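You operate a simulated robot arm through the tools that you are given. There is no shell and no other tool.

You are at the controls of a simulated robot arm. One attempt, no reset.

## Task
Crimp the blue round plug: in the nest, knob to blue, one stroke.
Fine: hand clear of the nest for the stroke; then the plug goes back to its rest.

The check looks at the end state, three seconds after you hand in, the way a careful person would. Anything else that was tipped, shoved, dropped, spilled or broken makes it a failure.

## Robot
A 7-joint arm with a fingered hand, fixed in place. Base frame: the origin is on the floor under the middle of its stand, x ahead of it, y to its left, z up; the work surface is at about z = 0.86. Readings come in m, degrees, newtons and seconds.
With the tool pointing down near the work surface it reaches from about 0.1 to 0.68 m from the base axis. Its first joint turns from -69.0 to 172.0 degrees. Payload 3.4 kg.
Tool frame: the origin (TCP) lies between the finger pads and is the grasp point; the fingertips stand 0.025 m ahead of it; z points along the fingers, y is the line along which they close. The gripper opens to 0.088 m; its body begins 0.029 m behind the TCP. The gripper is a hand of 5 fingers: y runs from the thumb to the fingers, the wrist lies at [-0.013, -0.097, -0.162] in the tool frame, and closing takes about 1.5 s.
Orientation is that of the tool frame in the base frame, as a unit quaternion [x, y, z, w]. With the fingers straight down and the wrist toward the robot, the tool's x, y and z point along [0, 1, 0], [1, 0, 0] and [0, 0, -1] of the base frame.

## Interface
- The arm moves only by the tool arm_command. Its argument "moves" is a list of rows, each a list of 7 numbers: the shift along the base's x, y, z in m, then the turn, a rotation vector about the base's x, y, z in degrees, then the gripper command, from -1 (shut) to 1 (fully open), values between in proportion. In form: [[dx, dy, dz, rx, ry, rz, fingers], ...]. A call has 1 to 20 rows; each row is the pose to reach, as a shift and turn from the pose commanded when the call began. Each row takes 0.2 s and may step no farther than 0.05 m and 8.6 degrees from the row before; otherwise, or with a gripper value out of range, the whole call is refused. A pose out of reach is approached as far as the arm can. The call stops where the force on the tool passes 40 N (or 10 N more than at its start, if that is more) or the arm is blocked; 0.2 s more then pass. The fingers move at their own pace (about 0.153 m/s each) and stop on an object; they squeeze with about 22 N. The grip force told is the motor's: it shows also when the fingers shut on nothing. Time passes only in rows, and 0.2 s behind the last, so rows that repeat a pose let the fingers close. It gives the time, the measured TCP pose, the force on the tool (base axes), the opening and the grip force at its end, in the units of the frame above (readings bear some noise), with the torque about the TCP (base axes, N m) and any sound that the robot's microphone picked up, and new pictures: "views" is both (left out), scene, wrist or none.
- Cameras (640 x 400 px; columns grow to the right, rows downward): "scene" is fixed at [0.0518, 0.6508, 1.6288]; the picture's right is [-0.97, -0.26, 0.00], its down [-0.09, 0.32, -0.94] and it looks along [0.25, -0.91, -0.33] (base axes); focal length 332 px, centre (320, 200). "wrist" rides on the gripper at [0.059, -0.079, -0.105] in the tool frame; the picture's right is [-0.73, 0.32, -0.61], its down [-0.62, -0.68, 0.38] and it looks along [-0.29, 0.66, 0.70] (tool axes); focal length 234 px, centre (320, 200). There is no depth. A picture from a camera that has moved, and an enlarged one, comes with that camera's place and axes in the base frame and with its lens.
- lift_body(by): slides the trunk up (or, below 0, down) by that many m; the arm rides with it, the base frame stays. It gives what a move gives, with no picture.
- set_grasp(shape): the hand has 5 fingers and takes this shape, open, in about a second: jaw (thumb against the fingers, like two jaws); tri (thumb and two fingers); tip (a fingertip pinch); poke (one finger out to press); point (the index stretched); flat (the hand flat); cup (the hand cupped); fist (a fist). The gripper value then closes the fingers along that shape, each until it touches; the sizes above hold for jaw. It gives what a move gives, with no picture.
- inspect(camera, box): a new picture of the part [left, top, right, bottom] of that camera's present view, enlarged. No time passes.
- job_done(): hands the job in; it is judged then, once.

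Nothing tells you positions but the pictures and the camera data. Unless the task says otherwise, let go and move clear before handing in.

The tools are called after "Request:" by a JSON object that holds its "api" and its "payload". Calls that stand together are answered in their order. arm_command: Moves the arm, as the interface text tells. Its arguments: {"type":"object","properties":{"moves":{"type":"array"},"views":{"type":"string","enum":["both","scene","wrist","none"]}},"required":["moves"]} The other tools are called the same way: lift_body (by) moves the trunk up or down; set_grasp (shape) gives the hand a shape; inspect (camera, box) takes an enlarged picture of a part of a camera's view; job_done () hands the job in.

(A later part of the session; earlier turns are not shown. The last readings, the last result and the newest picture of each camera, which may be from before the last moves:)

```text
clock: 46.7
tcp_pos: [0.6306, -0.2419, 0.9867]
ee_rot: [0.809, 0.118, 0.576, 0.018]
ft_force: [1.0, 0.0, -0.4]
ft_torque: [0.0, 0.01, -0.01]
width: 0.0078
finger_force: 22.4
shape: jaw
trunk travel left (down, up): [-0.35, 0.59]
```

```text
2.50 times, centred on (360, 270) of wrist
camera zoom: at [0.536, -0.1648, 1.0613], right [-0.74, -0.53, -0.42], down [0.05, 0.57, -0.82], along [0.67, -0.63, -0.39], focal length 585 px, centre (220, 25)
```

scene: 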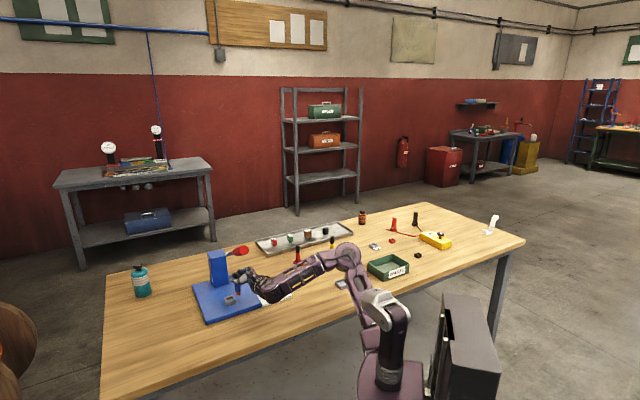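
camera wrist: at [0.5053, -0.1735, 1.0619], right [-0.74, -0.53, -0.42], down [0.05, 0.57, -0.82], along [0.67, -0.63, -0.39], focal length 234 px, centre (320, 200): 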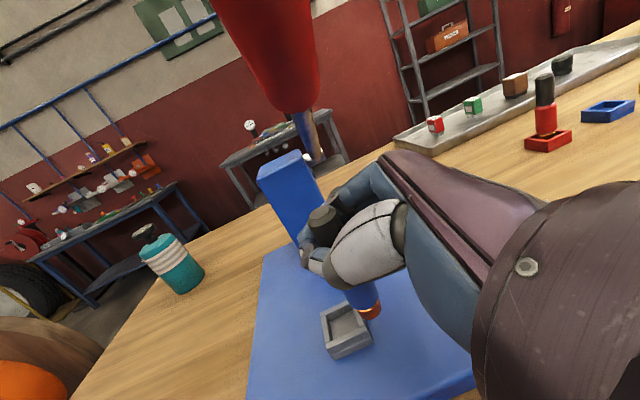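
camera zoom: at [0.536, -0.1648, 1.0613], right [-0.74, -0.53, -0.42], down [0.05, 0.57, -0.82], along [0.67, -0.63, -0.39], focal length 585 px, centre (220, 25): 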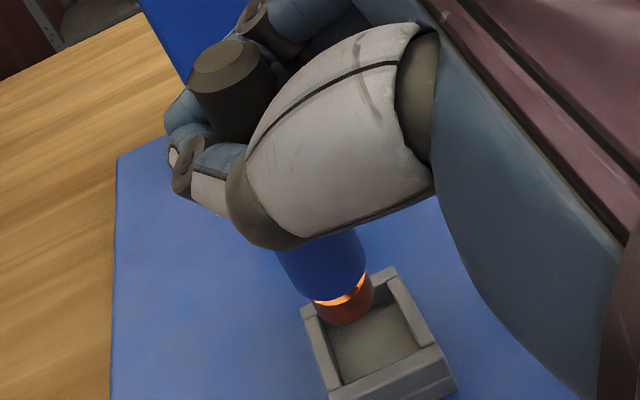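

The plug hangs above the nest but about 3.5 mm too far toward +y. I'll correct that and lower to just above the rim for a last check.

Request:
{"api": "arm_command", "payload": {"moves": [[0, -0.0035, 0, 0, 0, 0, -1], [0, -0.0035, -0.006, 0, 0, 0, -1], [0, -0.0035, -0.011, 0, 0, 0, -1], [0, -0.0035, -0.011, 0, 0, 0, -1]], "views": "none"}}

Request:
{"api": "inspect", "payload": {"camera": "scene", "box": [215, 265, 265, 305]}}

Request:
{"api": "inspect", "payload": {"camera": "wrist", "box": [320, 260, 420, 360]}}

```text
clock: 47.7
tcp_pos: [0.6291, -0.2461, 0.9764]
ee_rot: [0.809, 0.119, 0.576, 0.018]
ft_force: [-0.1, 0.3, -0.2]
ft_torque: [0.0, 0.01, -0.02]
width: 0.0077
finger_force: 22.4
shape: jaw
trunk travel left (down, up): [-0.35, 0.59]
```

```text
10.00 times, centred on (240, 285) of scene
camera zoom: at [0.0518, 0.6508, 1.6288], right [-0.97, -0.26, 0.0], down [-0.09, 0.32, -0.94], along [0.25, -0.91, -0.33], focal length 3316 px, centre (1120, -650)
```

zoom: 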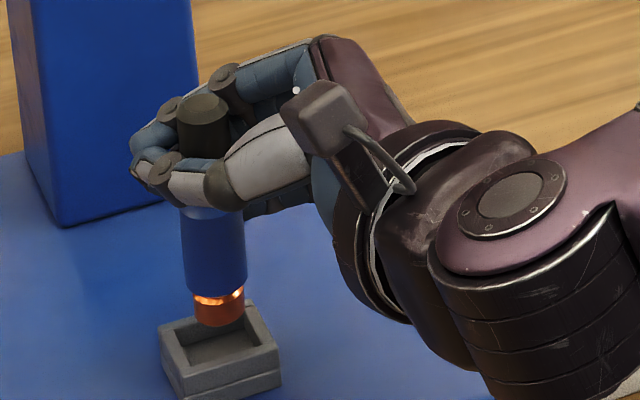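

```text
4.00 times, centred on (370, 310) of wrist
camera zoom: at [0.5362, -0.1684, 1.0511], right [-0.74, -0.53, -0.42], down [0.05, 0.57, -0.82], along [0.67, -0.63, -0.39], focal length 937 px, centre (120, -240)
```

zoom: 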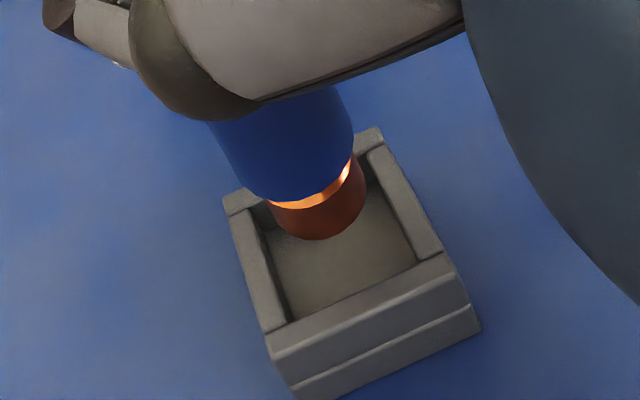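

Both views show the plug centred over the recess to within about 1–2 mm. I'll lower it gently into the nest.

Request:
{"api": "arm_command", "payload": {"moves": [[0, 0, -0.004, 0, 0, 0, -1], [0, 0, -0.008, 0, 0, 0, -1], [0, 0, -0.012, 0, 0, 0, -1], [0, 0, -0.012, 0, 0, 0, -1]], "views": "none"}}

Request:
{"api": "inspect", "payload": {"camera": "scene", "box": [215, 265, 265, 305]}}

Request:
{"api": "inspect", "payload": {"camera": "wrist", "box": [320, 260, 420, 360]}}

```text
clock: 48.7
tcp_pos: [0.629, -0.2467, 0.9656]
ee_rot: [0.807, 0.119, 0.578, 0.019]
ft_force: [1.3, -0.1, 7.7]
ft_torque: [-0.08, -0.02, 0.03]
width: 0.0076
finger_force: 22.0
shape: jaw
trunk travel left (down, up): [-0.35, 0.59]
```

```text
10.00 times, centred on (240, 285) of scene
camera zoom: at [0.0518, 0.6508, 1.6288], right [-0.97, -0.26, 0.0], down [-0.09, 0.32, -0.94], along [0.25, -0.91, -0.33], focal length 3316 px, centre (1120, -650)
```

zoom: 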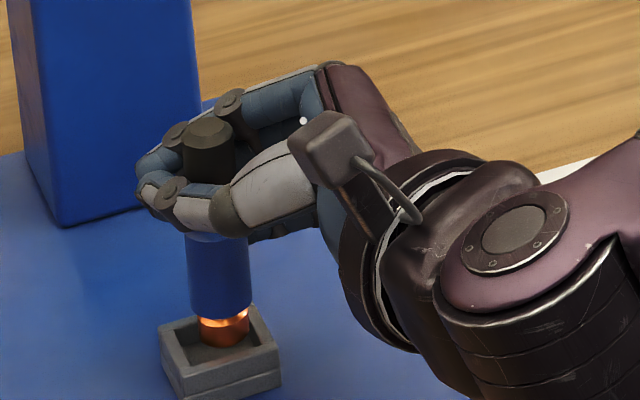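

```text
4.00 times, centred on (370, 310) of wrist
camera zoom: at [0.5343, -0.1677, 1.0406], right [-0.74, -0.53, -0.42], down [0.05, 0.57, -0.82], along [0.68, -0.63, -0.39], focal length 937 px, centre (120, -240)
```

zoom: 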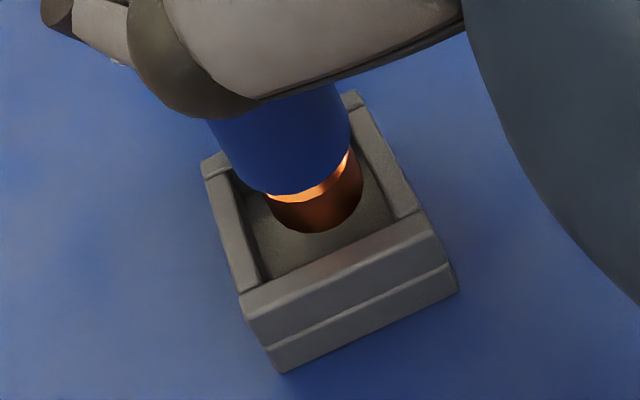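

There's a light contact of about 8 N. I'll zoom in closely to see whether the plug is seated on the recess floor or caught on a rim.

Request:
{"api": "inspect", "payload": {"camera": "wrist", "box": [335, 275, 405, 335]}}

Request:
{"api": "inspect", "payload": {"camera": "scene", "box": [222, 285, 250, 307]}}

```text
6.67 times, centred on (370, 305) of wrist
camera zoom: at [0.5343, -0.1677, 1.0406], right [-0.74, -0.53, -0.42], down [0.05, 0.57, -0.82], along [0.68, -0.63, -0.39], focal length 1561 px, centre (-13, -500)
```

zoom: 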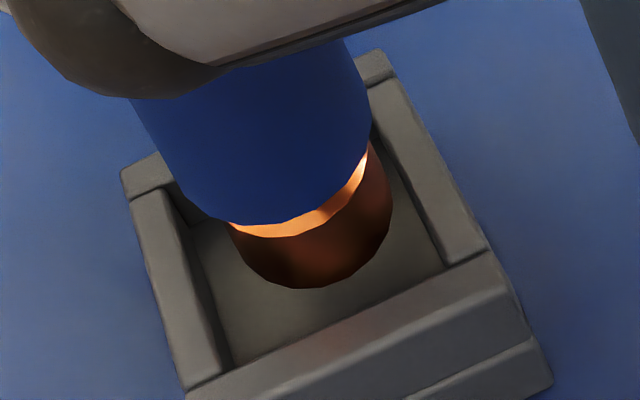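

```text
16.00 times, centred on (236, 296) of scene
camera zoom: at [0.0518, 0.6508, 1.6288], right [-0.97, -0.26, 0.0], down [-0.09, 0.32, -0.94], along [0.25, -0.91, -0.33], focal length 5306 px, centre (1664, -1336)
```

zoom: 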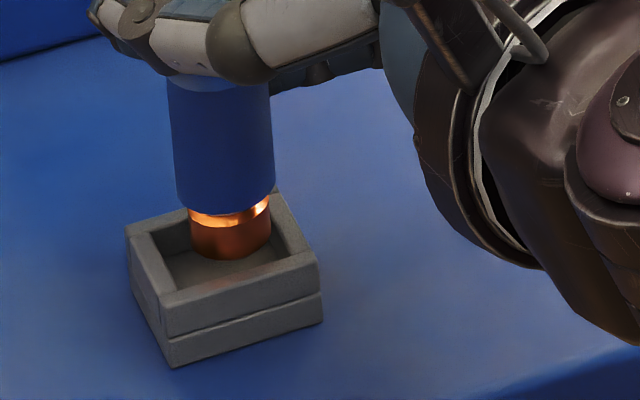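

Request:
{"api": "inspect", "payload": {"camera": "wrist", "box": [345, 285, 385, 313]}}

Request:
{"api": "inspect", "payload": {"camera": "wrist", "box": [345, 305, 405, 345]}}

```text
14.29 times, centred on (365, 299) of wrist
camera zoom: at [0.5343, -0.1677, 1.0406], right [-0.74, -0.53, -0.42], down [0.05, 0.57, -0.82], along [0.68, -0.63, -0.39], focal length 3345 px, centre (-323, -1214)
```

zoom: 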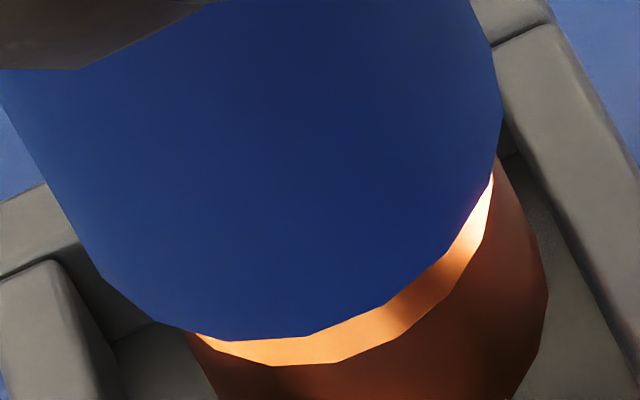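

```text
10.00 times, centred on (375, 325) of wrist
camera zoom: at [0.5343, -0.1677, 1.0406], right [-0.74, -0.53, -0.42], down [0.05, 0.57, -0.82], along [0.68, -0.63, -0.39], focal length 2342 px, centre (-230, -1050)
```

zoom: 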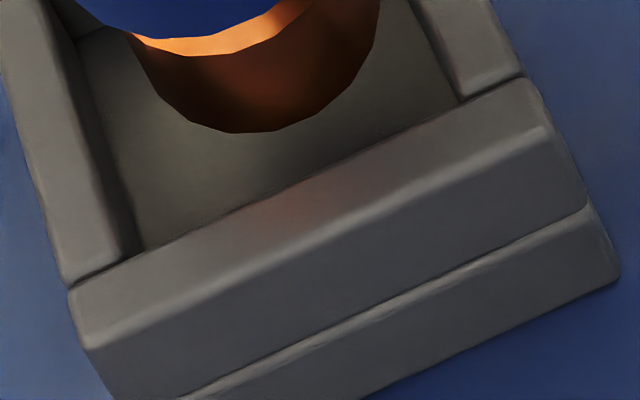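

The close-ups suggest the plug's bottom is catching the back (post-side) wall of the recess by a couple of millimetres. I'll lift slightly, shift about 3 mm toward the robot, and lower again.

Request:
{"api": "arm_command", "payload": {"moves": [[0, 0, 0.005, 0, 0, 0, -1], [-0.0014, 0.0028, 0.005, 0, 0, 0, -1], [-0.0014, 0.0028, 0.002, 0, 0, 0, -1], [-0.0014, 0.0028, -0.001, 0, 0, 0, -1], [-0.0014, 0.0028, -0.003, 0, 0, 0, -1], [-0.0014, 0.0028, -0.003, 0, 0, 0, -1]], "views": "none"}}

Request:
{"api": "inspect", "payload": {"camera": "scene", "box": [222, 285, 250, 307]}}

Request:
{"api": "inspect", "payload": {"camera": "wrist", "box": [335, 275, 405, 335]}}

```text
clock: 50.1
tcp_pos: [0.6277, -0.2434, 0.961]
ee_rot: [0.809, 0.118, 0.575, 0.018]
ft_force: [1.4, -2.0, 0.3]
ft_torque: [-0.07, -0.07, -0.01]
width: 0.0076
finger_force: 21.4
shape: jaw
trunk travel left (down, up): [-0.35, 0.59]
```

```text
16.00 times, centred on (236, 296) of scene
camera zoom: at [0.0518, 0.6508, 1.6288], right [-0.97, -0.26, 0.0], down [-0.09, 0.32, -0.94], along [0.25, -0.91, -0.33], focal length 5306 px, centre (1664, -1336)
```

zoom: 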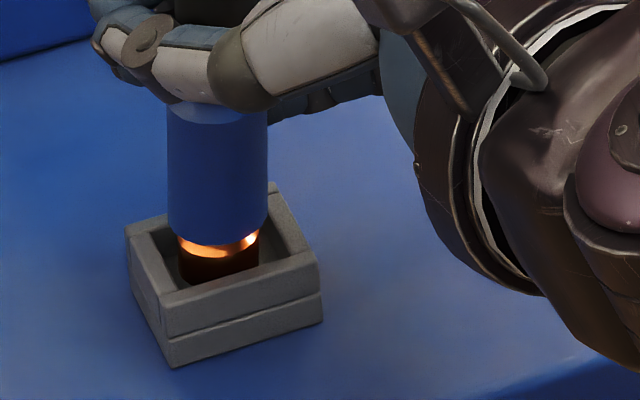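

```text
6.67 times, centred on (370, 305) of wrist
camera zoom: at [0.5339, -0.1658, 1.0356], right [-0.74, -0.53, -0.42], down [0.05, 0.57, -0.82], along [0.67, -0.63, -0.39], focal length 1561 px, centre (-13, -500)
```

zoom: 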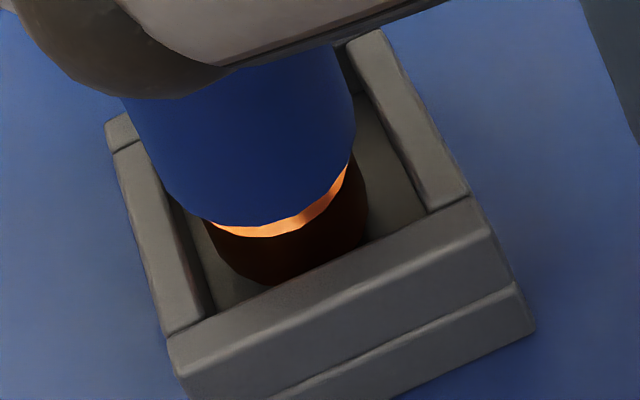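

The plug has dropped into the recess, its lower end now behind the front wall. I'll centre it by about 1 mm and lower until it touches the floor.

Request:
{"api": "arm_command", "payload": {"moves": [[0, -0.0012, -0.001, 0, 0, 0, -1], [0, -0.0012, -0.003, 0, 0, 0, -1], [0, -0.0012, -0.005, 0, 0, 0, -1], [0, -0.0012, -0.005, 0, 0, 0, -1]], "views": "none"}}

Request:
{"api": "inspect", "payload": {"camera": "scene", "box": [222, 285, 250, 307]}}

Request:
{"api": "inspect", "payload": {"camera": "wrist", "box": [335, 275, 405, 335]}}

```text
clock: 51.1
tcp_pos: [0.6284, -0.2449, 0.9565]
ee_rot: [0.808, 0.119, 0.577, 0.019]
ft_force: [3.5, -1.7, 8.8]
ft_torque: [-0.1, -0.09, -0.01]
width: 0.0073
finger_force: 21.9
shape: jaw
trunk travel left (down, up): [-0.35, 0.59]
```

```text
16.00 times, centred on (236, 296) of scene
camera zoom: at [0.0518, 0.6508, 1.6288], right [-0.97, -0.26, 0.0], down [-0.09, 0.32, -0.94], along [0.25, -0.91, -0.33], focal length 5306 px, centre (1664, -1336)
```

zoom: 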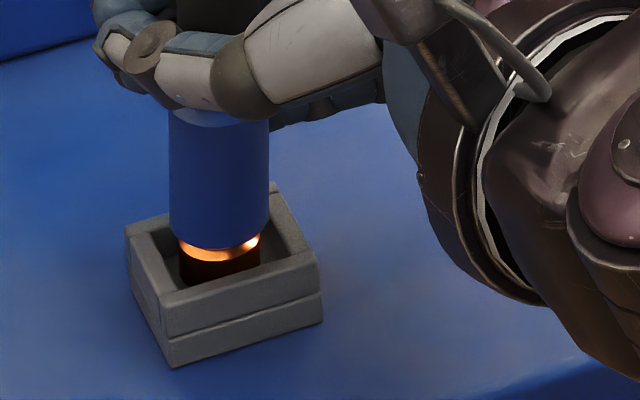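

```text
6.67 times, centred on (370, 305) of wrist
camera zoom: at [0.5335, -0.1664, 1.0327], right [-0.74, -0.53, -0.42], down [0.05, 0.57, -0.82], along [0.67, -0.63, -0.39], focal length 1561 px, centre (-13, -500)
```

zoom: 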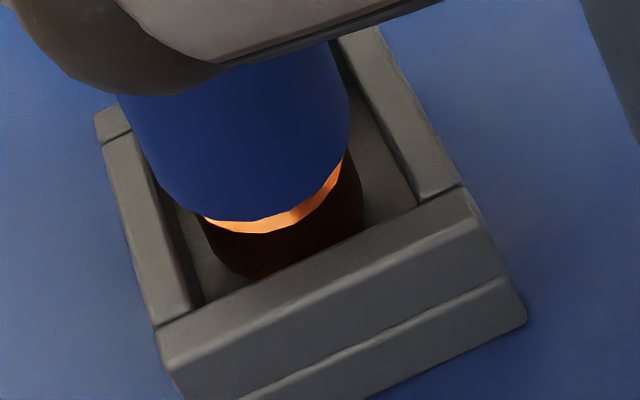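

The plug now rests on the nest floor with about 9 N of push and its body upright. I'll ease off slightly and open the hand.

Request:
{"api": "arm_command", "payload": {"moves": [[0, 0, 0.001, 0, 0, 0, -0.6], [0, 0, 0.001, 0, 0, 0, -0.3], [0, 0, 0.001, 0, 0, 0, 0], [0, 0, 0.001, 0, 0, 0, 0.3], [0, 0, 0.001, 0, 0, 0, 0.6], [0, 0, 0.001, 0, 0, 0, 0.6]], "views": "both"}}

Request:
{"api": "inspect", "payload": {"camera": "scene", "box": [205, 250, 275, 310]}}

Request:
{"api": "inspect", "payload": {"camera": "wrist", "box": [280, 190, 420, 340]}}

```text
clock: 52.5
tcp_pos: [0.6302, -0.2438, 0.9577]
ee_rot: [0.808, 0.118, 0.577, 0.019]
ft_force: [0.2, 0.3, -0.3]
ft_torque: [-0.01, 0.02, -0.01]
width: 0.0703
finger_force: 0.1
shape: jaw
trunk travel left (down, up): [-0.35, 0.59]
camera wrist: at [0.5349, -0.1669, 1.033], right [-0.74, -0.53, -0.42], down [0.05, 0.57, -0.82], along [0.67, -0.63, -0.39], focal length 234 px, centre (320, 200)
```

scene: 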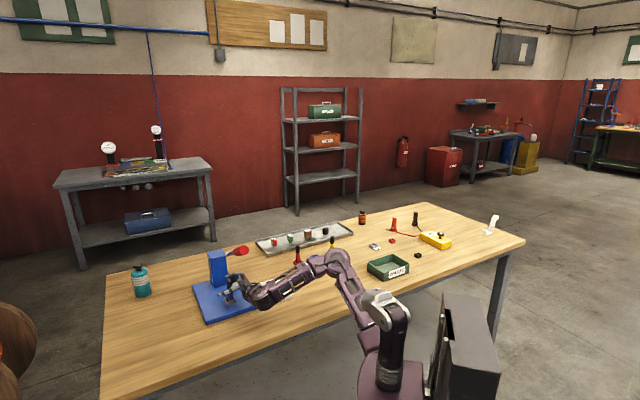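
wrist: 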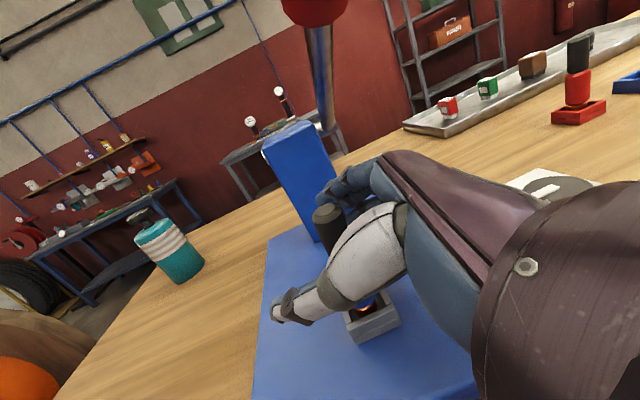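

```text
6.67 times, centred on (240, 280) of scene
camera zoom: at [0.0518, 0.6508, 1.6288], right [-0.97, -0.26, 0.0], down [-0.09, 0.32, -0.94], along [0.25, -0.91, -0.33], focal length 2211 px, centre (853, -333)
```

zoom: 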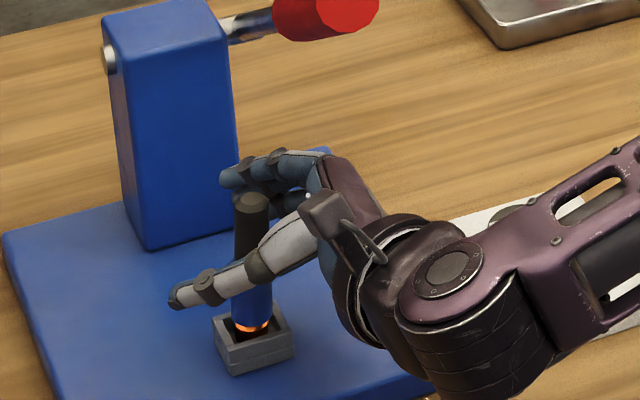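

```text
2.67 times, centred on (350, 265) of wrist
camera zoom: at [0.5349, -0.1669, 1.033], right [-0.74, -0.53, -0.42], down [0.05, 0.57, -0.82], along [0.67, -0.63, -0.39], focal length 624 px, centre (240, 27)
```

zoom: 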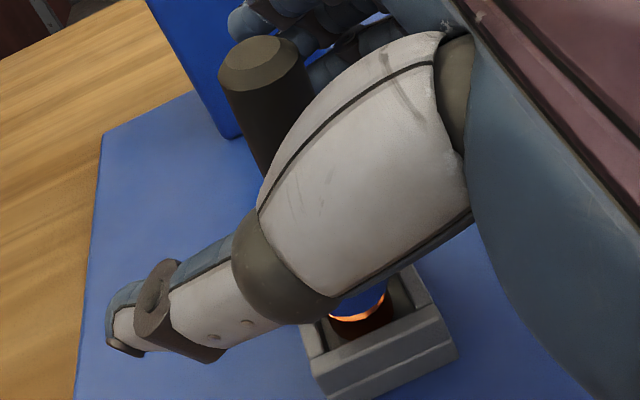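

The plug stands on its own in the nest and the fingers are open around it. I'll back straight out along the hand's own axis.

Request:
{"api": "arm_command", "payload": {"moves": [[-0.02, -0.0022, 0, 0, 0, 0, 0.6], [-0.04, -0.0045, 0, 0, 0, 0, 0.6], [-0.07, -0.008, 0, 0, 0, 0, 0.6], [-0.1, -0.011, 0, 0, 0, 0, 0.6], [-0.13, -0.0147, 0.005, 0, 0, 0, 0.6], [-0.13, -0.0147, 0.005, 0, 0, 0, 0.6]], "views": "both"}}

Request:
{"api": "inspect", "payload": {"camera": "scene", "box": [190, 235, 290, 315]}}

Request:
{"api": "inspect", "payload": {"camera": "wrist", "box": [200, 150, 400, 350]}}

```text
clock: 53.9
tcp_pos: [0.4993, -0.2601, 0.9628]
ee_rot: [0.808, 0.118, 0.577, 0.019]
ft_force: [0.0, -0.3, -0.1]
ft_torque: [0.04, 0.0, 0.0]
width: 0.07
finger_force: 0.0
shape: jaw
trunk travel left (down, up): [-0.35, 0.59]
camera wrist: at [0.4047, -0.1816, 1.0384], right [-0.74, -0.53, -0.42], down [0.05, 0.57, -0.82], along [0.67, -0.63, -0.39], focal length 234 px, centre (320, 200)
```

scene: 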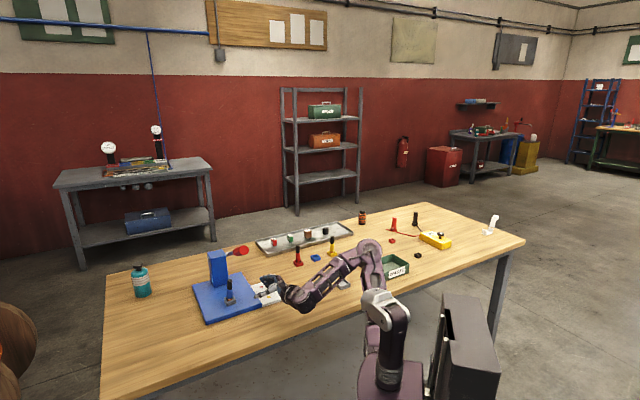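
wrist: 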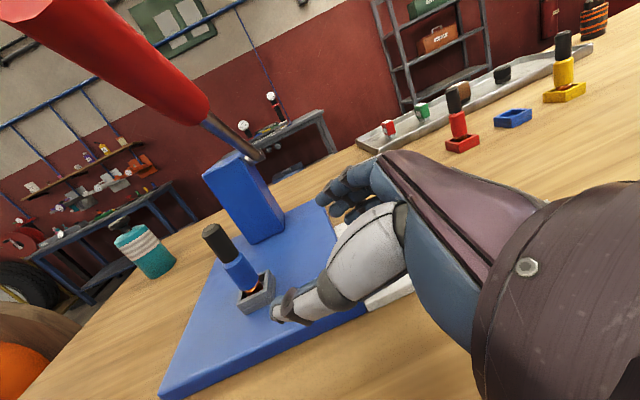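

```text
5.00 times, centred on (240, 275) of scene
camera zoom: at [0.0518, 0.6508, 1.6288], right [-0.97, -0.26, 0.0], down [-0.09, 0.32, -0.94], along [0.25, -0.91, -0.33], focal length 1658 px, centre (720, -175)
```

zoom: 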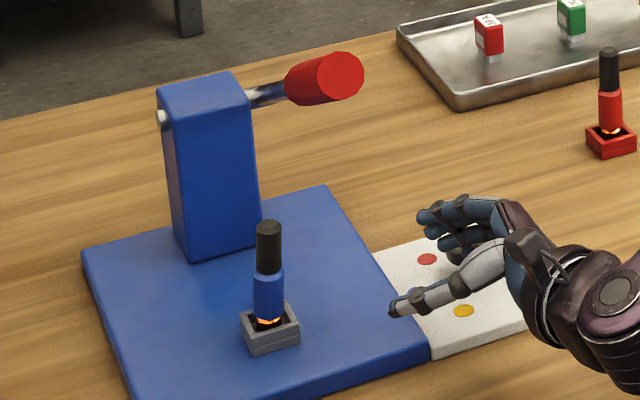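

```text
2.00 times, centred on (300, 250) of wrist
camera zoom: at [0.4047, -0.1816, 1.0384], right [-0.74, -0.53, -0.42], down [0.05, 0.57, -0.82], along [0.67, -0.63, -0.39], focal length 468 px, centre (360, 100)
```

zoom: 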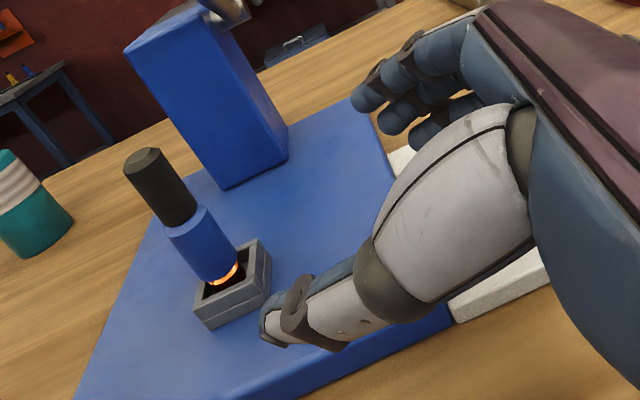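

The plug sits well in the nest. Next is the stroke: the lever end is at about (0.543, -0.2245, 1.114), and I plan to press it from above with the closed hand at its outer tip, well away from the nest. First I'll back off further and raise the trunk.

Request:
{"api": "arm_command", "payload": {"moves": [[-0.02, -0.003, 0.0, 0, 0, 0, 0.6], [-0.04, -0.006, 0.0, 0, 0, 0, 0.6], [-0.06, -0.008, 0.0, 0, 0, 0, 0.6], [-0.06, -0.008, 0.0, 0, 0, 0, 0.6]], "views": "scene"}}

Request:
{"api": "inspect", "payload": {"camera": "scene", "box": [190, 235, 330, 315]}}

```text
clock: 54.9
tcp_pos: [0.4393, -0.2674, 0.9611]
ee_rot: [0.808, 0.118, 0.576, 0.018]
ft_force: [-0.4, 0.3, 0.3]
ft_torque: [-0.02, 0.0, 0.0]
width: 0.0701
finger_force: 0.0
shape: jaw
trunk travel left (down, up): [-0.35, 0.59]
```

scene: 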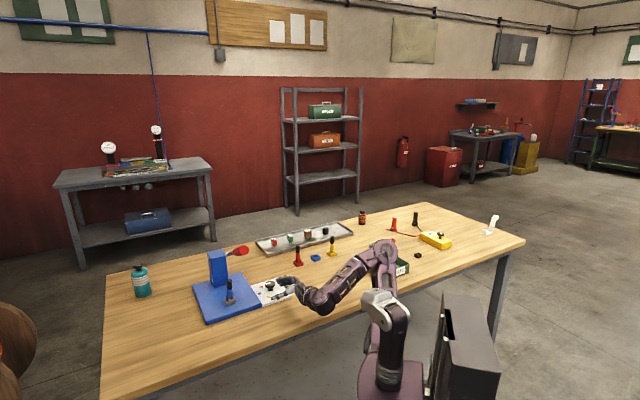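

```text
4.57 times, centred on (260, 275) of scene
camera zoom: at [0.0518, 0.6508, 1.6288], right [-0.97, -0.26, 0.0], down [-0.09, 0.32, -0.94], along [0.25, -0.91, -0.33], focal length 1516 px, centre (594, -143)
```

zoom: 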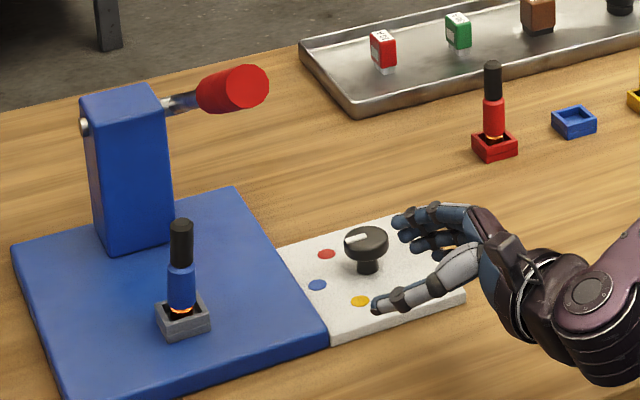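

The knob mark is unchanged at blue and the plug stands in the nest. I'll raise the trunk now so the hand can come over the lever from above.

Request:
{"api": "lift_body", "payload": {"by": 0.25}}

Request:
{"api": "arm_command", "payload": {"moves": [[0.02, -0.02, 0, 0, 0, 0, 0.6], [0.04, -0.05, 0, 0, 0, 0, 0.6], [0.06, -0.08, 0, 0, 0, 0, 0.6], [0.06, -0.08, 0, 0, 0, 0, 0.6]], "views": "none"}}

```text
clock: 57.5
tcp_pos: [0.44, -0.2681, 1.2122]
ee_rot: [0.808, 0.117, 0.577, 0.019]
ft_force: [-0.1, 0.0, -0.7]
ft_torque: [-0.03, 0.03, -0.02]
width: 0.0702
finger_force: 0.0
shape: jaw
trunk travel left (down, up): [-0.6, 0.34]
```

```text
clock: 58.5
tcp_pos: [0.4995, -0.3466, 1.2128]
ee_rot: [0.808, 0.119, 0.577, 0.019]
ft_force: [0.1, -0.1, -1.0]
ft_torque: [-0.02, 0.03, -0.04]
width: 0.0703
finger_force: 0.1
shape: jaw
trunk travel left (down, up): [-0.6, 0.34]
```

I'm above everything at z = 1.21. I'll turn the hand to point straight down, in two portions.

Request:
{"api": "arm_command", "payload": {"moves": [[0, 0, 0, -3.62, 5.54, 4.21, 0.3], [0, 0, 0, -7.24, 11.09, 8.42, 0], [0, 0, 0, -10.85, 16.64, 12.63, -0.5], [0, 0, 0, -14.47, 22.18, 16.84, -1], [0, 0, 0, -18.1, 27.7, 21.05, -1], [0, 0, 0, -21.7, 33.3, 25.25, -1]], "views": "none"}}

Request:
{"api": "arm_command", "payload": {"moves": [[0, 0, 0, -3.62, 5.54, 4.21, -1], [0, 0, 0, -7.24, 11.09, 8.42, -1], [0, 0, 0, -10.85, 16.64, 12.63, -1], [0, 0, 0, -14.47, 22.18, 16.84, -1], [0, 0, 0, -18.1, 27.7, 21.05, -1], [0, 0, 0, -18.1, 27.7, 21.05, -1]], "views": "both"}}

```text
clock: 59.9
tcp_pos: [0.4993, -0.347, 1.2121]
ee_rot: [0.875, 0.394, 0.282, 0.009]
ft_force: [0.6, -0.2, -0.6]
ft_torque: [0.03, -0.03, -0.02]
width: 0.0003
finger_force: 21.9
shape: jaw
trunk travel left (down, up): [-0.6, 0.34]
```

```text
clock: 61.3
tcp_pos: [0.4998, -0.3475, 1.2121]
ee_rot: [0.819, 0.574, -0.001, 0.0]
ft_force: [0.5, -0.9, 0.7]
ft_torque: [0.02, 0.01, 0.0]
width: 0.0001
finger_force: 22.4
shape: jaw
trunk travel left (down, up): [-0.6, 0.34]
camera wrist: at [0.4444, -0.2659, 1.3152], right [0.06, -0.79, 0.61], down [-0.85, -0.35, -0.38], along [0.52, -0.5, -0.7], focal length 234 px, centre (320, 200)
```

scene: 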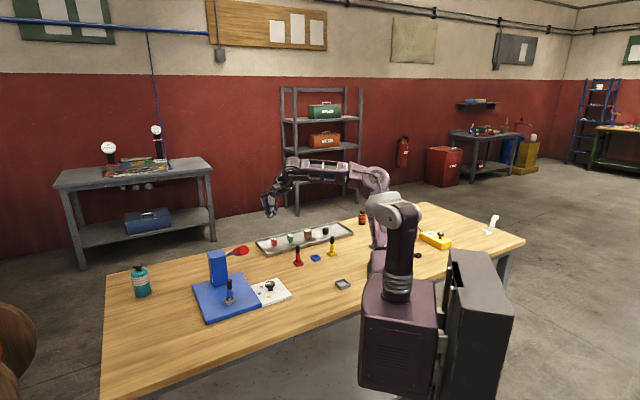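
wrist: 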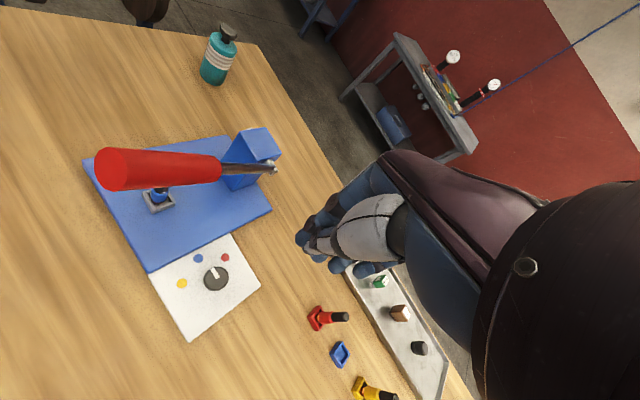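

The lever end reads (0.5415, -0.224) here too, so its position is confirmed. I'll move the closed hand above the handle tip at n ≈ 0.55, which is (0.549, -0.229), staying high.

Request:
{"api": "arm_command", "payload": {"moves": [[0.016, 0.039, 0, 0, 0, 0, -1], [0.032, 0.078, 0, 0, 0, 0, -1], [0.048, 0.1175, 0, 0, 0, 0, -1], [0.048, 0.1175, 0, 0, 0, 0, -1]], "views": "both"}}

Request:
{"api": "inspect", "payload": {"camera": "scene", "box": [190, 190, 310, 315]}}

Request:
{"api": "inspect", "payload": {"camera": "wrist", "box": [150, 120, 400, 350]}}

```text
clock: 62.3
tcp_pos: [0.5472, -0.2317, 1.2103]
ee_rot: [0.819, 0.574, 0.0, 0.0]
ft_force: [0.3, 0.5, 0.8]
ft_torque: [0.02, -0.01, 0.02]
width: 0.0
finger_force: 21.6
shape: jaw
trunk travel left (down, up): [-0.6, 0.34]
camera wrist: at [0.4928, -0.1489, 1.3141], right [0.05, -0.79, 0.61], down [-0.85, -0.35, -0.38], along [0.52, -0.5, -0.7], focal length 234 px, centre (320, 200)
```

scene: 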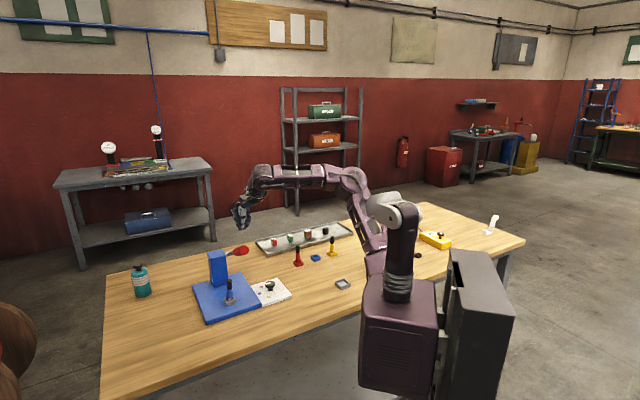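
wrist: 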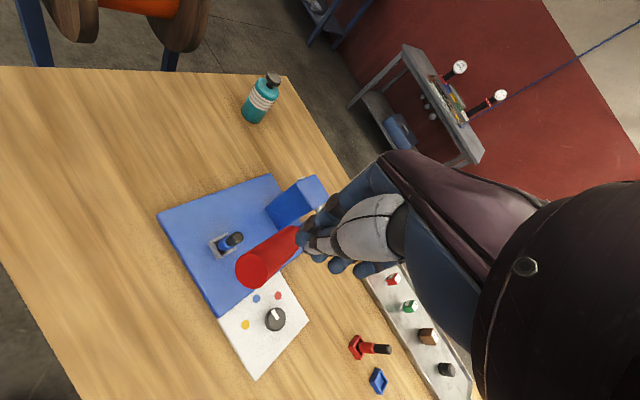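

```text
3.20 times, centred on (250, 252) of scene
camera zoom: at [0.0518, 0.6508, 1.6288], right [-0.97, -0.26, 0.0], down [-0.09, 0.32, -0.94], along [0.25, -0.91, -0.33], focal length 1061 px, centre (544, 32)
```

zoom: 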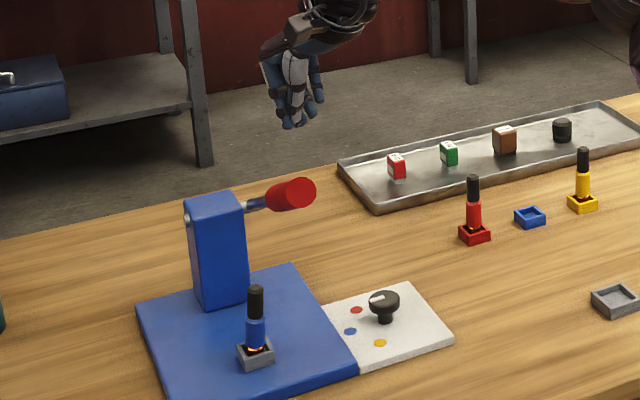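

```text
1.74 times, centred on (275, 235) of wrist
camera zoom: at [0.4928, -0.1489, 1.3141], right [0.05, -0.79, 0.61], down [-0.85, -0.35, -0.38], along [0.52, -0.5, -0.7], focal length 407 px, centre (398, 139)
```

zoom: 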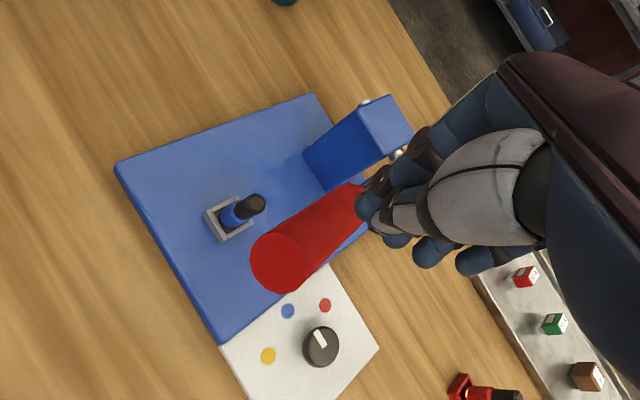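

The hand is aligned above the handle tip. I'll lower to first contact and read the force before making the full stroke.

Request:
{"api": "arm_command", "payload": {"moves": [[0.001, 0.002, -0.02, 0, 0, 0, -1], [0.001, 0.002, -0.035, 0, 0, 0, -1], [0.001, 0.002, -0.045, 0, 0, 0, -1], [0.001, 0.002, -0.045, 0, 0, 0, -1]], "views": "both"}}

Request:
{"api": "inspect", "payload": {"camera": "scene", "box": [190, 210, 290, 290]}}

Request:
{"api": "inspect", "payload": {"camera": "wrist", "box": [150, 120, 400, 350]}}

```text
clock: 63.3
tcp_pos: [0.5471, -0.2279, 1.1664]
ee_rot: [0.819, 0.573, -0.002, 0.0]
ft_force: [0.6, -0.2, 0.1]
ft_torque: [-0.02, 0.01, 0.0]
width: 0.0
finger_force: 21.8
shape: jaw
trunk travel left (down, up): [-0.6, 0.34]
camera wrist: at [0.4933, -0.1456, 1.2692], right [0.06, -0.79, 0.61], down [-0.85, -0.35, -0.38], along [0.52, -0.5, -0.7], focal length 234 px, centre (320, 200)
```

scene: 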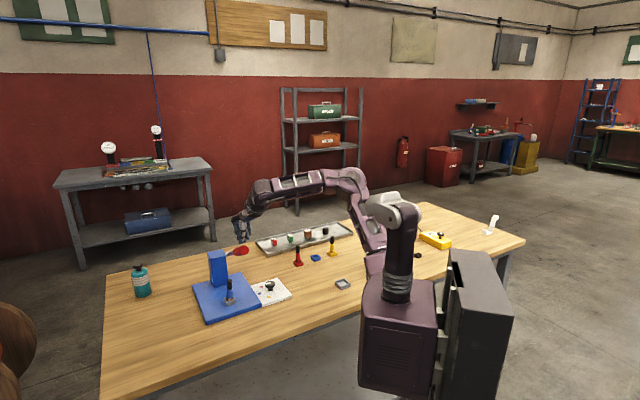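
wrist: 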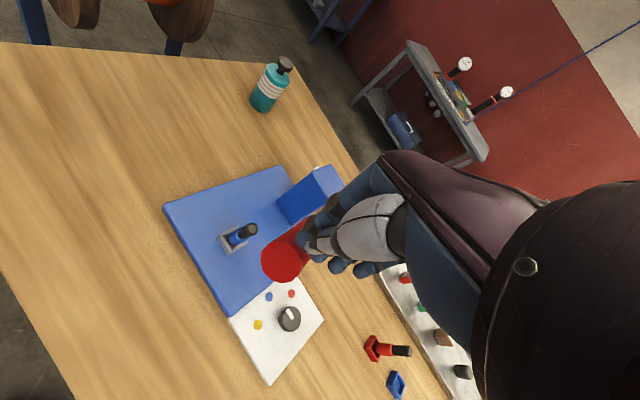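

```text
5.00 times, centred on (240, 250) of scene
camera zoom: at [0.0518, 0.6508, 1.6288], right [-0.97, -0.26, 0.0], down [-0.09, 0.32, -0.94], along [0.25, -0.91, -0.33], focal length 1658 px, centre (720, -50)
```

zoom: 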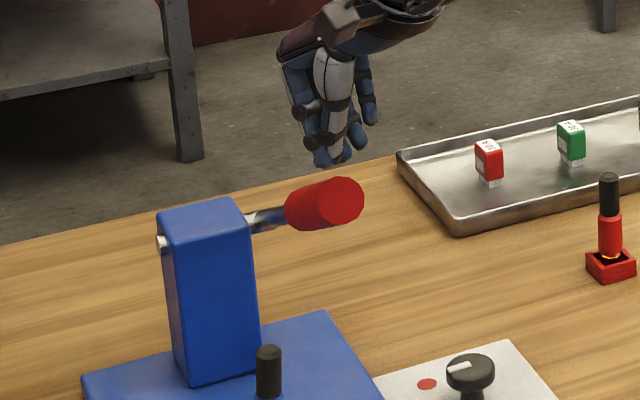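

```text
1.74 times, centred on (275, 235) of wrist
camera zoom: at [0.4933, -0.1456, 1.2692], right [0.06, -0.79, 0.61], down [-0.85, -0.35, -0.38], along [0.52, -0.5, -0.7], focal length 407 px, centre (398, 139)
```

zoom: 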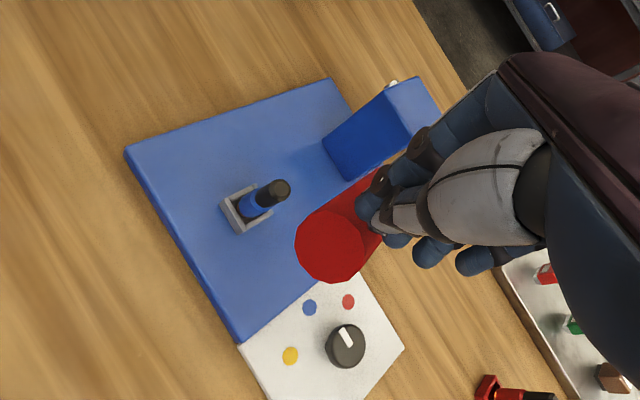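

The fingertips are about 1 cm above the handle tip and nothing is touching. I'll make one steady downward stroke at the handle's end; the force limit will stop me at the bottom stop.

Request:
{"api": "arm_command", "payload": {"moves": [[0, 0, -0.012, 0, 0, 0, -1], [0, 0, -0.024, 0, 0, 0, -1], [0, 0, -0.036, 0, 0, 0, -1], [0, 0, -0.048, 0, 0, 0, -1], [0, 0, -0.06, 0, 0, 0, -1], [0, 0, -0.072, 0, 0, 0, -1], [0, 0, -0.084, 0, 0, 0, -1], [0, 0, -0.096, 0, 0, 0, -1], [0, 0, -0.108, 0, 0, 0, -1], [0, 0, -0.12, 0, 0, 0, -1]], "views": "both"}}

Request:
{"api": "inspect", "payload": {"camera": "scene", "box": [190, 210, 290, 310]}}

```text
clock: 65.5
tcp_pos: [0.5468, -0.2282, 1.0465]
ee_rot: [0.819, 0.573, -0.001, 0.0]
ft_force: [-0.4, 1.6, 4.3]
ft_torque: [-0.03, 0.0, 0.01]
width: 0.0001
finger_force: 22.0
shape: jaw
trunk travel left (down, up): [-0.6, 0.34]
camera wrist: at [0.4928, -0.1465, 1.1505], right [0.05, -0.79, 0.61], down [-0.85, -0.35, -0.38], along [0.52, -0.5, -0.7], focal length 234 px, centre (320, 200)
```

scene: 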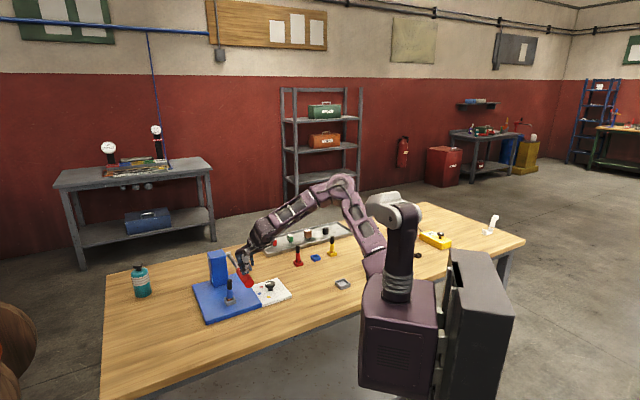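
wrist: 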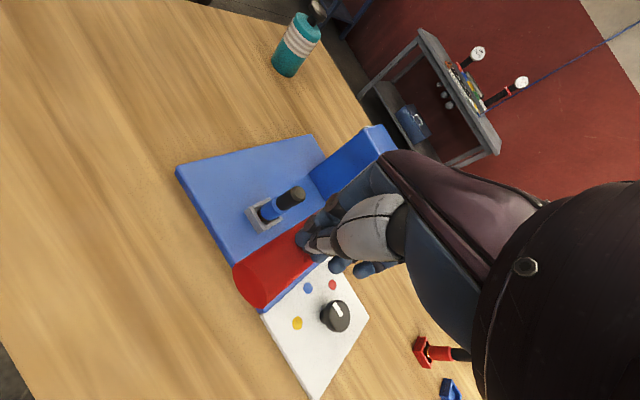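

```text
4.00 times, centred on (240, 260) of scene
camera zoom: at [0.0518, 0.6508, 1.6288], right [-0.97, -0.26, 0.0], down [-0.09, 0.32, -0.94], along [0.25, -0.91, -0.33], focal length 1326 px, centre (640, -40)
```

zoom: 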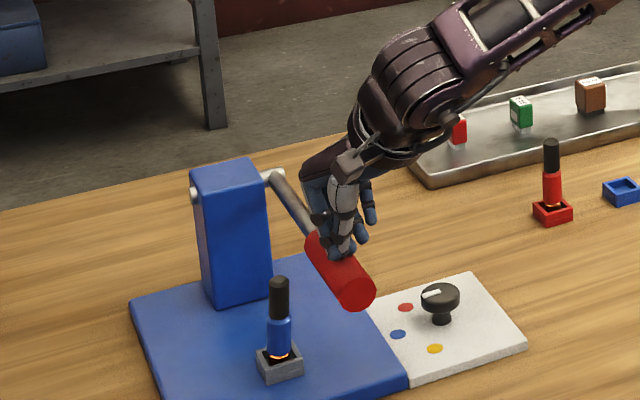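

The lever is moving down smoothly with about 4 N. I'll continue the same stroke, sliding a little toward the handle's very end so the hand stays farther from the nest.

Request:
{"api": "arm_command", "payload": {"moves": [[-0.003, 0.003, -0.01, 0, 0, 0, -1], [-0.006, 0.006, -0.02, 0, 0, 0, -1], [-0.009, 0.009, -0.03, 0, 0, 0, -1], [-0.012, 0.012, -0.04, 0, 0, 0, -1], [-0.012, 0.012, -0.05, 0, 0, 0, -1], [-0.012, 0.012, -0.06, 0, 0, 0, -1]], "views": "both"}}

Request:
{"api": "inspect", "payload": {"camera": "scene", "box": [190, 220, 290, 310]}}

Request:
{"api": "inspect", "payload": {"camera": "wrist", "box": [180, 120, 420, 350]}}

```text
clock: 66.5
tcp_pos: [0.5392, -0.2156, 1.0186]
ee_rot: [0.819, 0.573, 0.01, 0.007]
ft_force: [-4.0, -1.7, 16.6]
ft_torque: [-0.11, 0.14, -0.01]
width: 0.0
finger_force: 21.8
shape: jaw
trunk travel left (down, up): [-0.6, 0.34]
stopped in row 5: the force on the tool passed its limit at 47 N (the readings are from after the stop); the commanded pose is now the measured one
camera wrist: at [0.481, -0.1336, 1.1209], right [0.04, -0.79, 0.61], down [-0.84, -0.36, -0.4], along [0.54, -0.5, -0.68], focal length 234 px, centre (320, 200)
```

scene: 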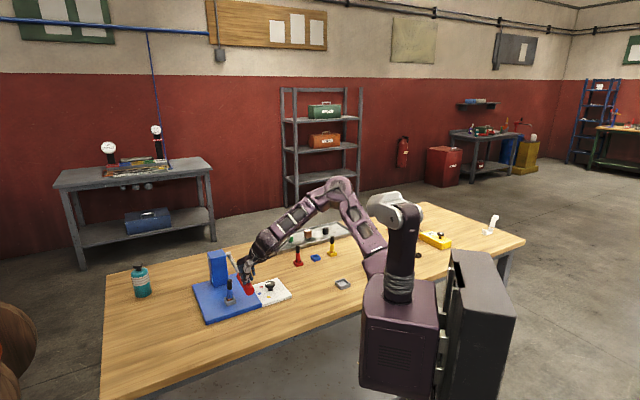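
wrist: 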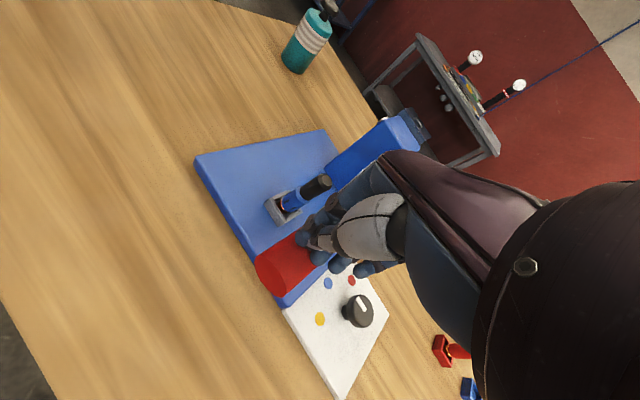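

```text
4.44 times, centred on (240, 265) of scene
camera zoom: at [0.0518, 0.6508, 1.6288], right [-0.97, -0.26, 0.0], down [-0.09, 0.32, -0.94], along [0.25, -0.91, -0.33], focal length 1474 px, centre (676, -89)
```

zoom: 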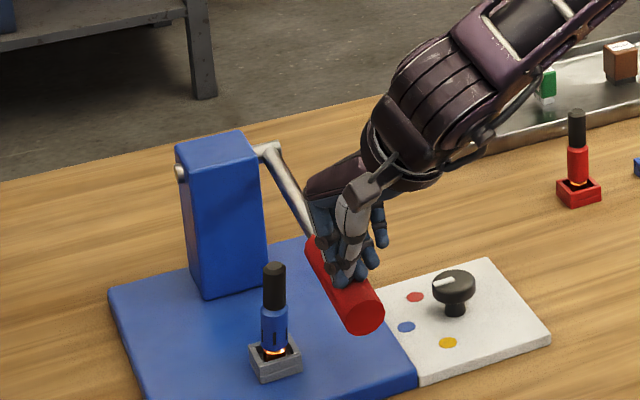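

```text
1.74 times, centred on (300, 235) of wrist
camera zoom: at [0.481, -0.1336, 1.1209], right [0.04, -0.79, 0.61], down [-0.84, -0.36, -0.4], along [0.54, -0.5, -0.68], focal length 407 px, centre (355, 139)
```

zoom: 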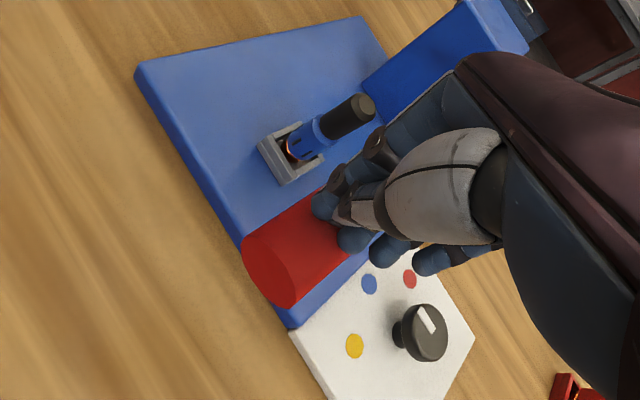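

The lever hit its bottom stop (47 N), and the plug body now shows dark crimp marks. I'll zoom to confirm before letting the lever go.

Request:
{"api": "inspect", "payload": {"camera": "scene", "box": [215, 265, 265, 305]}}

Request:
{"api": "inspect", "payload": {"camera": "wrist", "box": [255, 160, 345, 235]}}

```text
10.00 times, centred on (240, 285) of scene
camera zoom: at [0.0518, 0.6508, 1.6288], right [-0.97, -0.26, 0.0], down [-0.09, 0.32, -0.94], along [0.25, -0.91, -0.33], focal length 3316 px, centre (1120, -650)
```

zoom: 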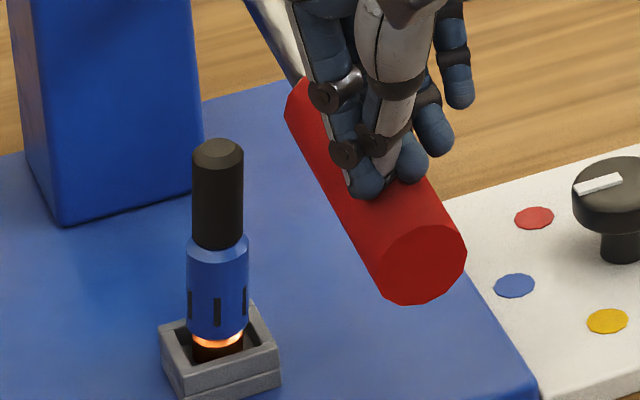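

```text
5.33 times, centred on (300, 198) of wrist
camera zoom: at [0.481, -0.1336, 1.1209], right [0.04, -0.79, 0.61], down [-0.84, -0.36, -0.4], along [0.54, -0.5, -0.68], focal length 1249 px, centre (427, 213)
```

zoom: 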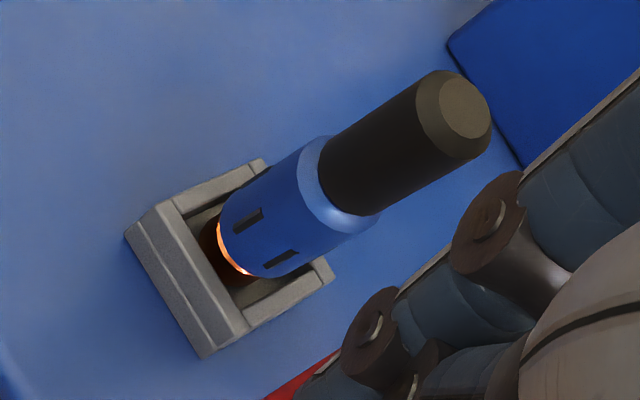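

The crimp marks are clearly on the blue body. I'll raise the hand gently so the lever can come back up with it, and watch what it does.

Request:
{"api": "arm_command", "payload": {"moves": [[0, 0, 0.012, 0, 0, 0, -1], [0, 0, 0.024, 0, 0, 0, -1], [0, 0, 0.036, 0, 0, 0, -1], [0, 0, 0.048, 0, 0, 0, -1], [0, 0, 0.06, 0, 0, 0, -1], [0, 0, 0.06, 0, 0, 0, -1]], "views": "both"}}

Request:
{"api": "inspect", "payload": {"camera": "scene", "box": [190, 210, 290, 310]}}

```text
clock: 67.9
tcp_pos: [0.5381, -0.2174, 1.0758]
ee_rot: [0.819, 0.574, 0.006, 0.005]
ft_force: [0.4, -1.3, 1.9]
ft_torque: [-0.05, 0.02, 0.04]
width: 0.0003
finger_force: 22.0
shape: jaw
trunk travel left (down, up): [-0.6, 0.34]
camera wrist: at [0.4832, -0.1345, 1.1773], right [0.05, -0.79, 0.61], down [-0.85, -0.35, -0.4], along [0.53, -0.5, -0.69], focal length 234 px, centre (320, 200)
```

scene: 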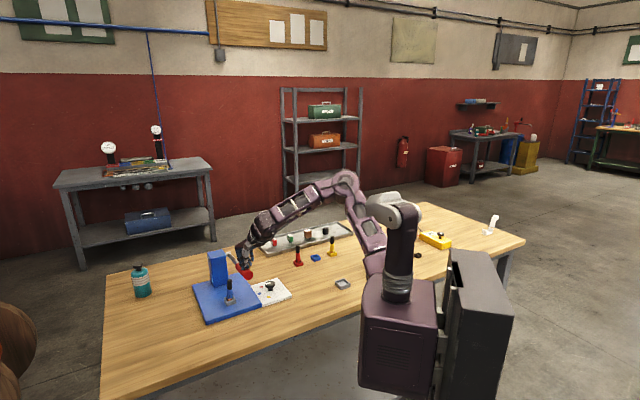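
wrist: 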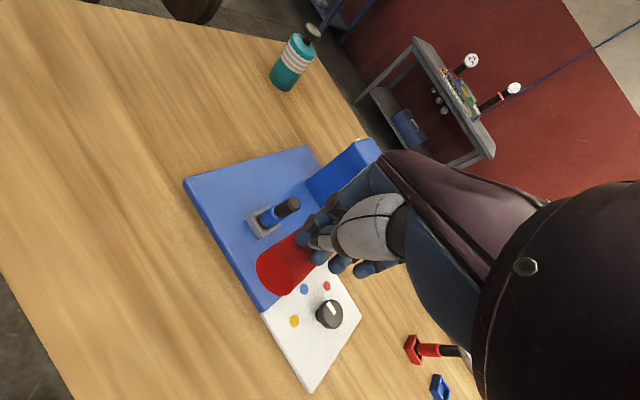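

```text
4.00 times, centred on (240, 260) of scene
camera zoom: at [0.0518, 0.6508, 1.6288], right [-0.97, -0.26, 0.0], down [-0.09, 0.32, -0.94], along [0.25, -0.91, -0.33], focal length 1326 px, centre (640, -40)
```

zoom: 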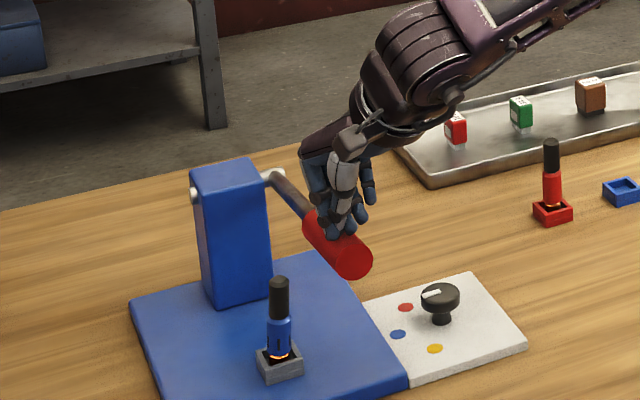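

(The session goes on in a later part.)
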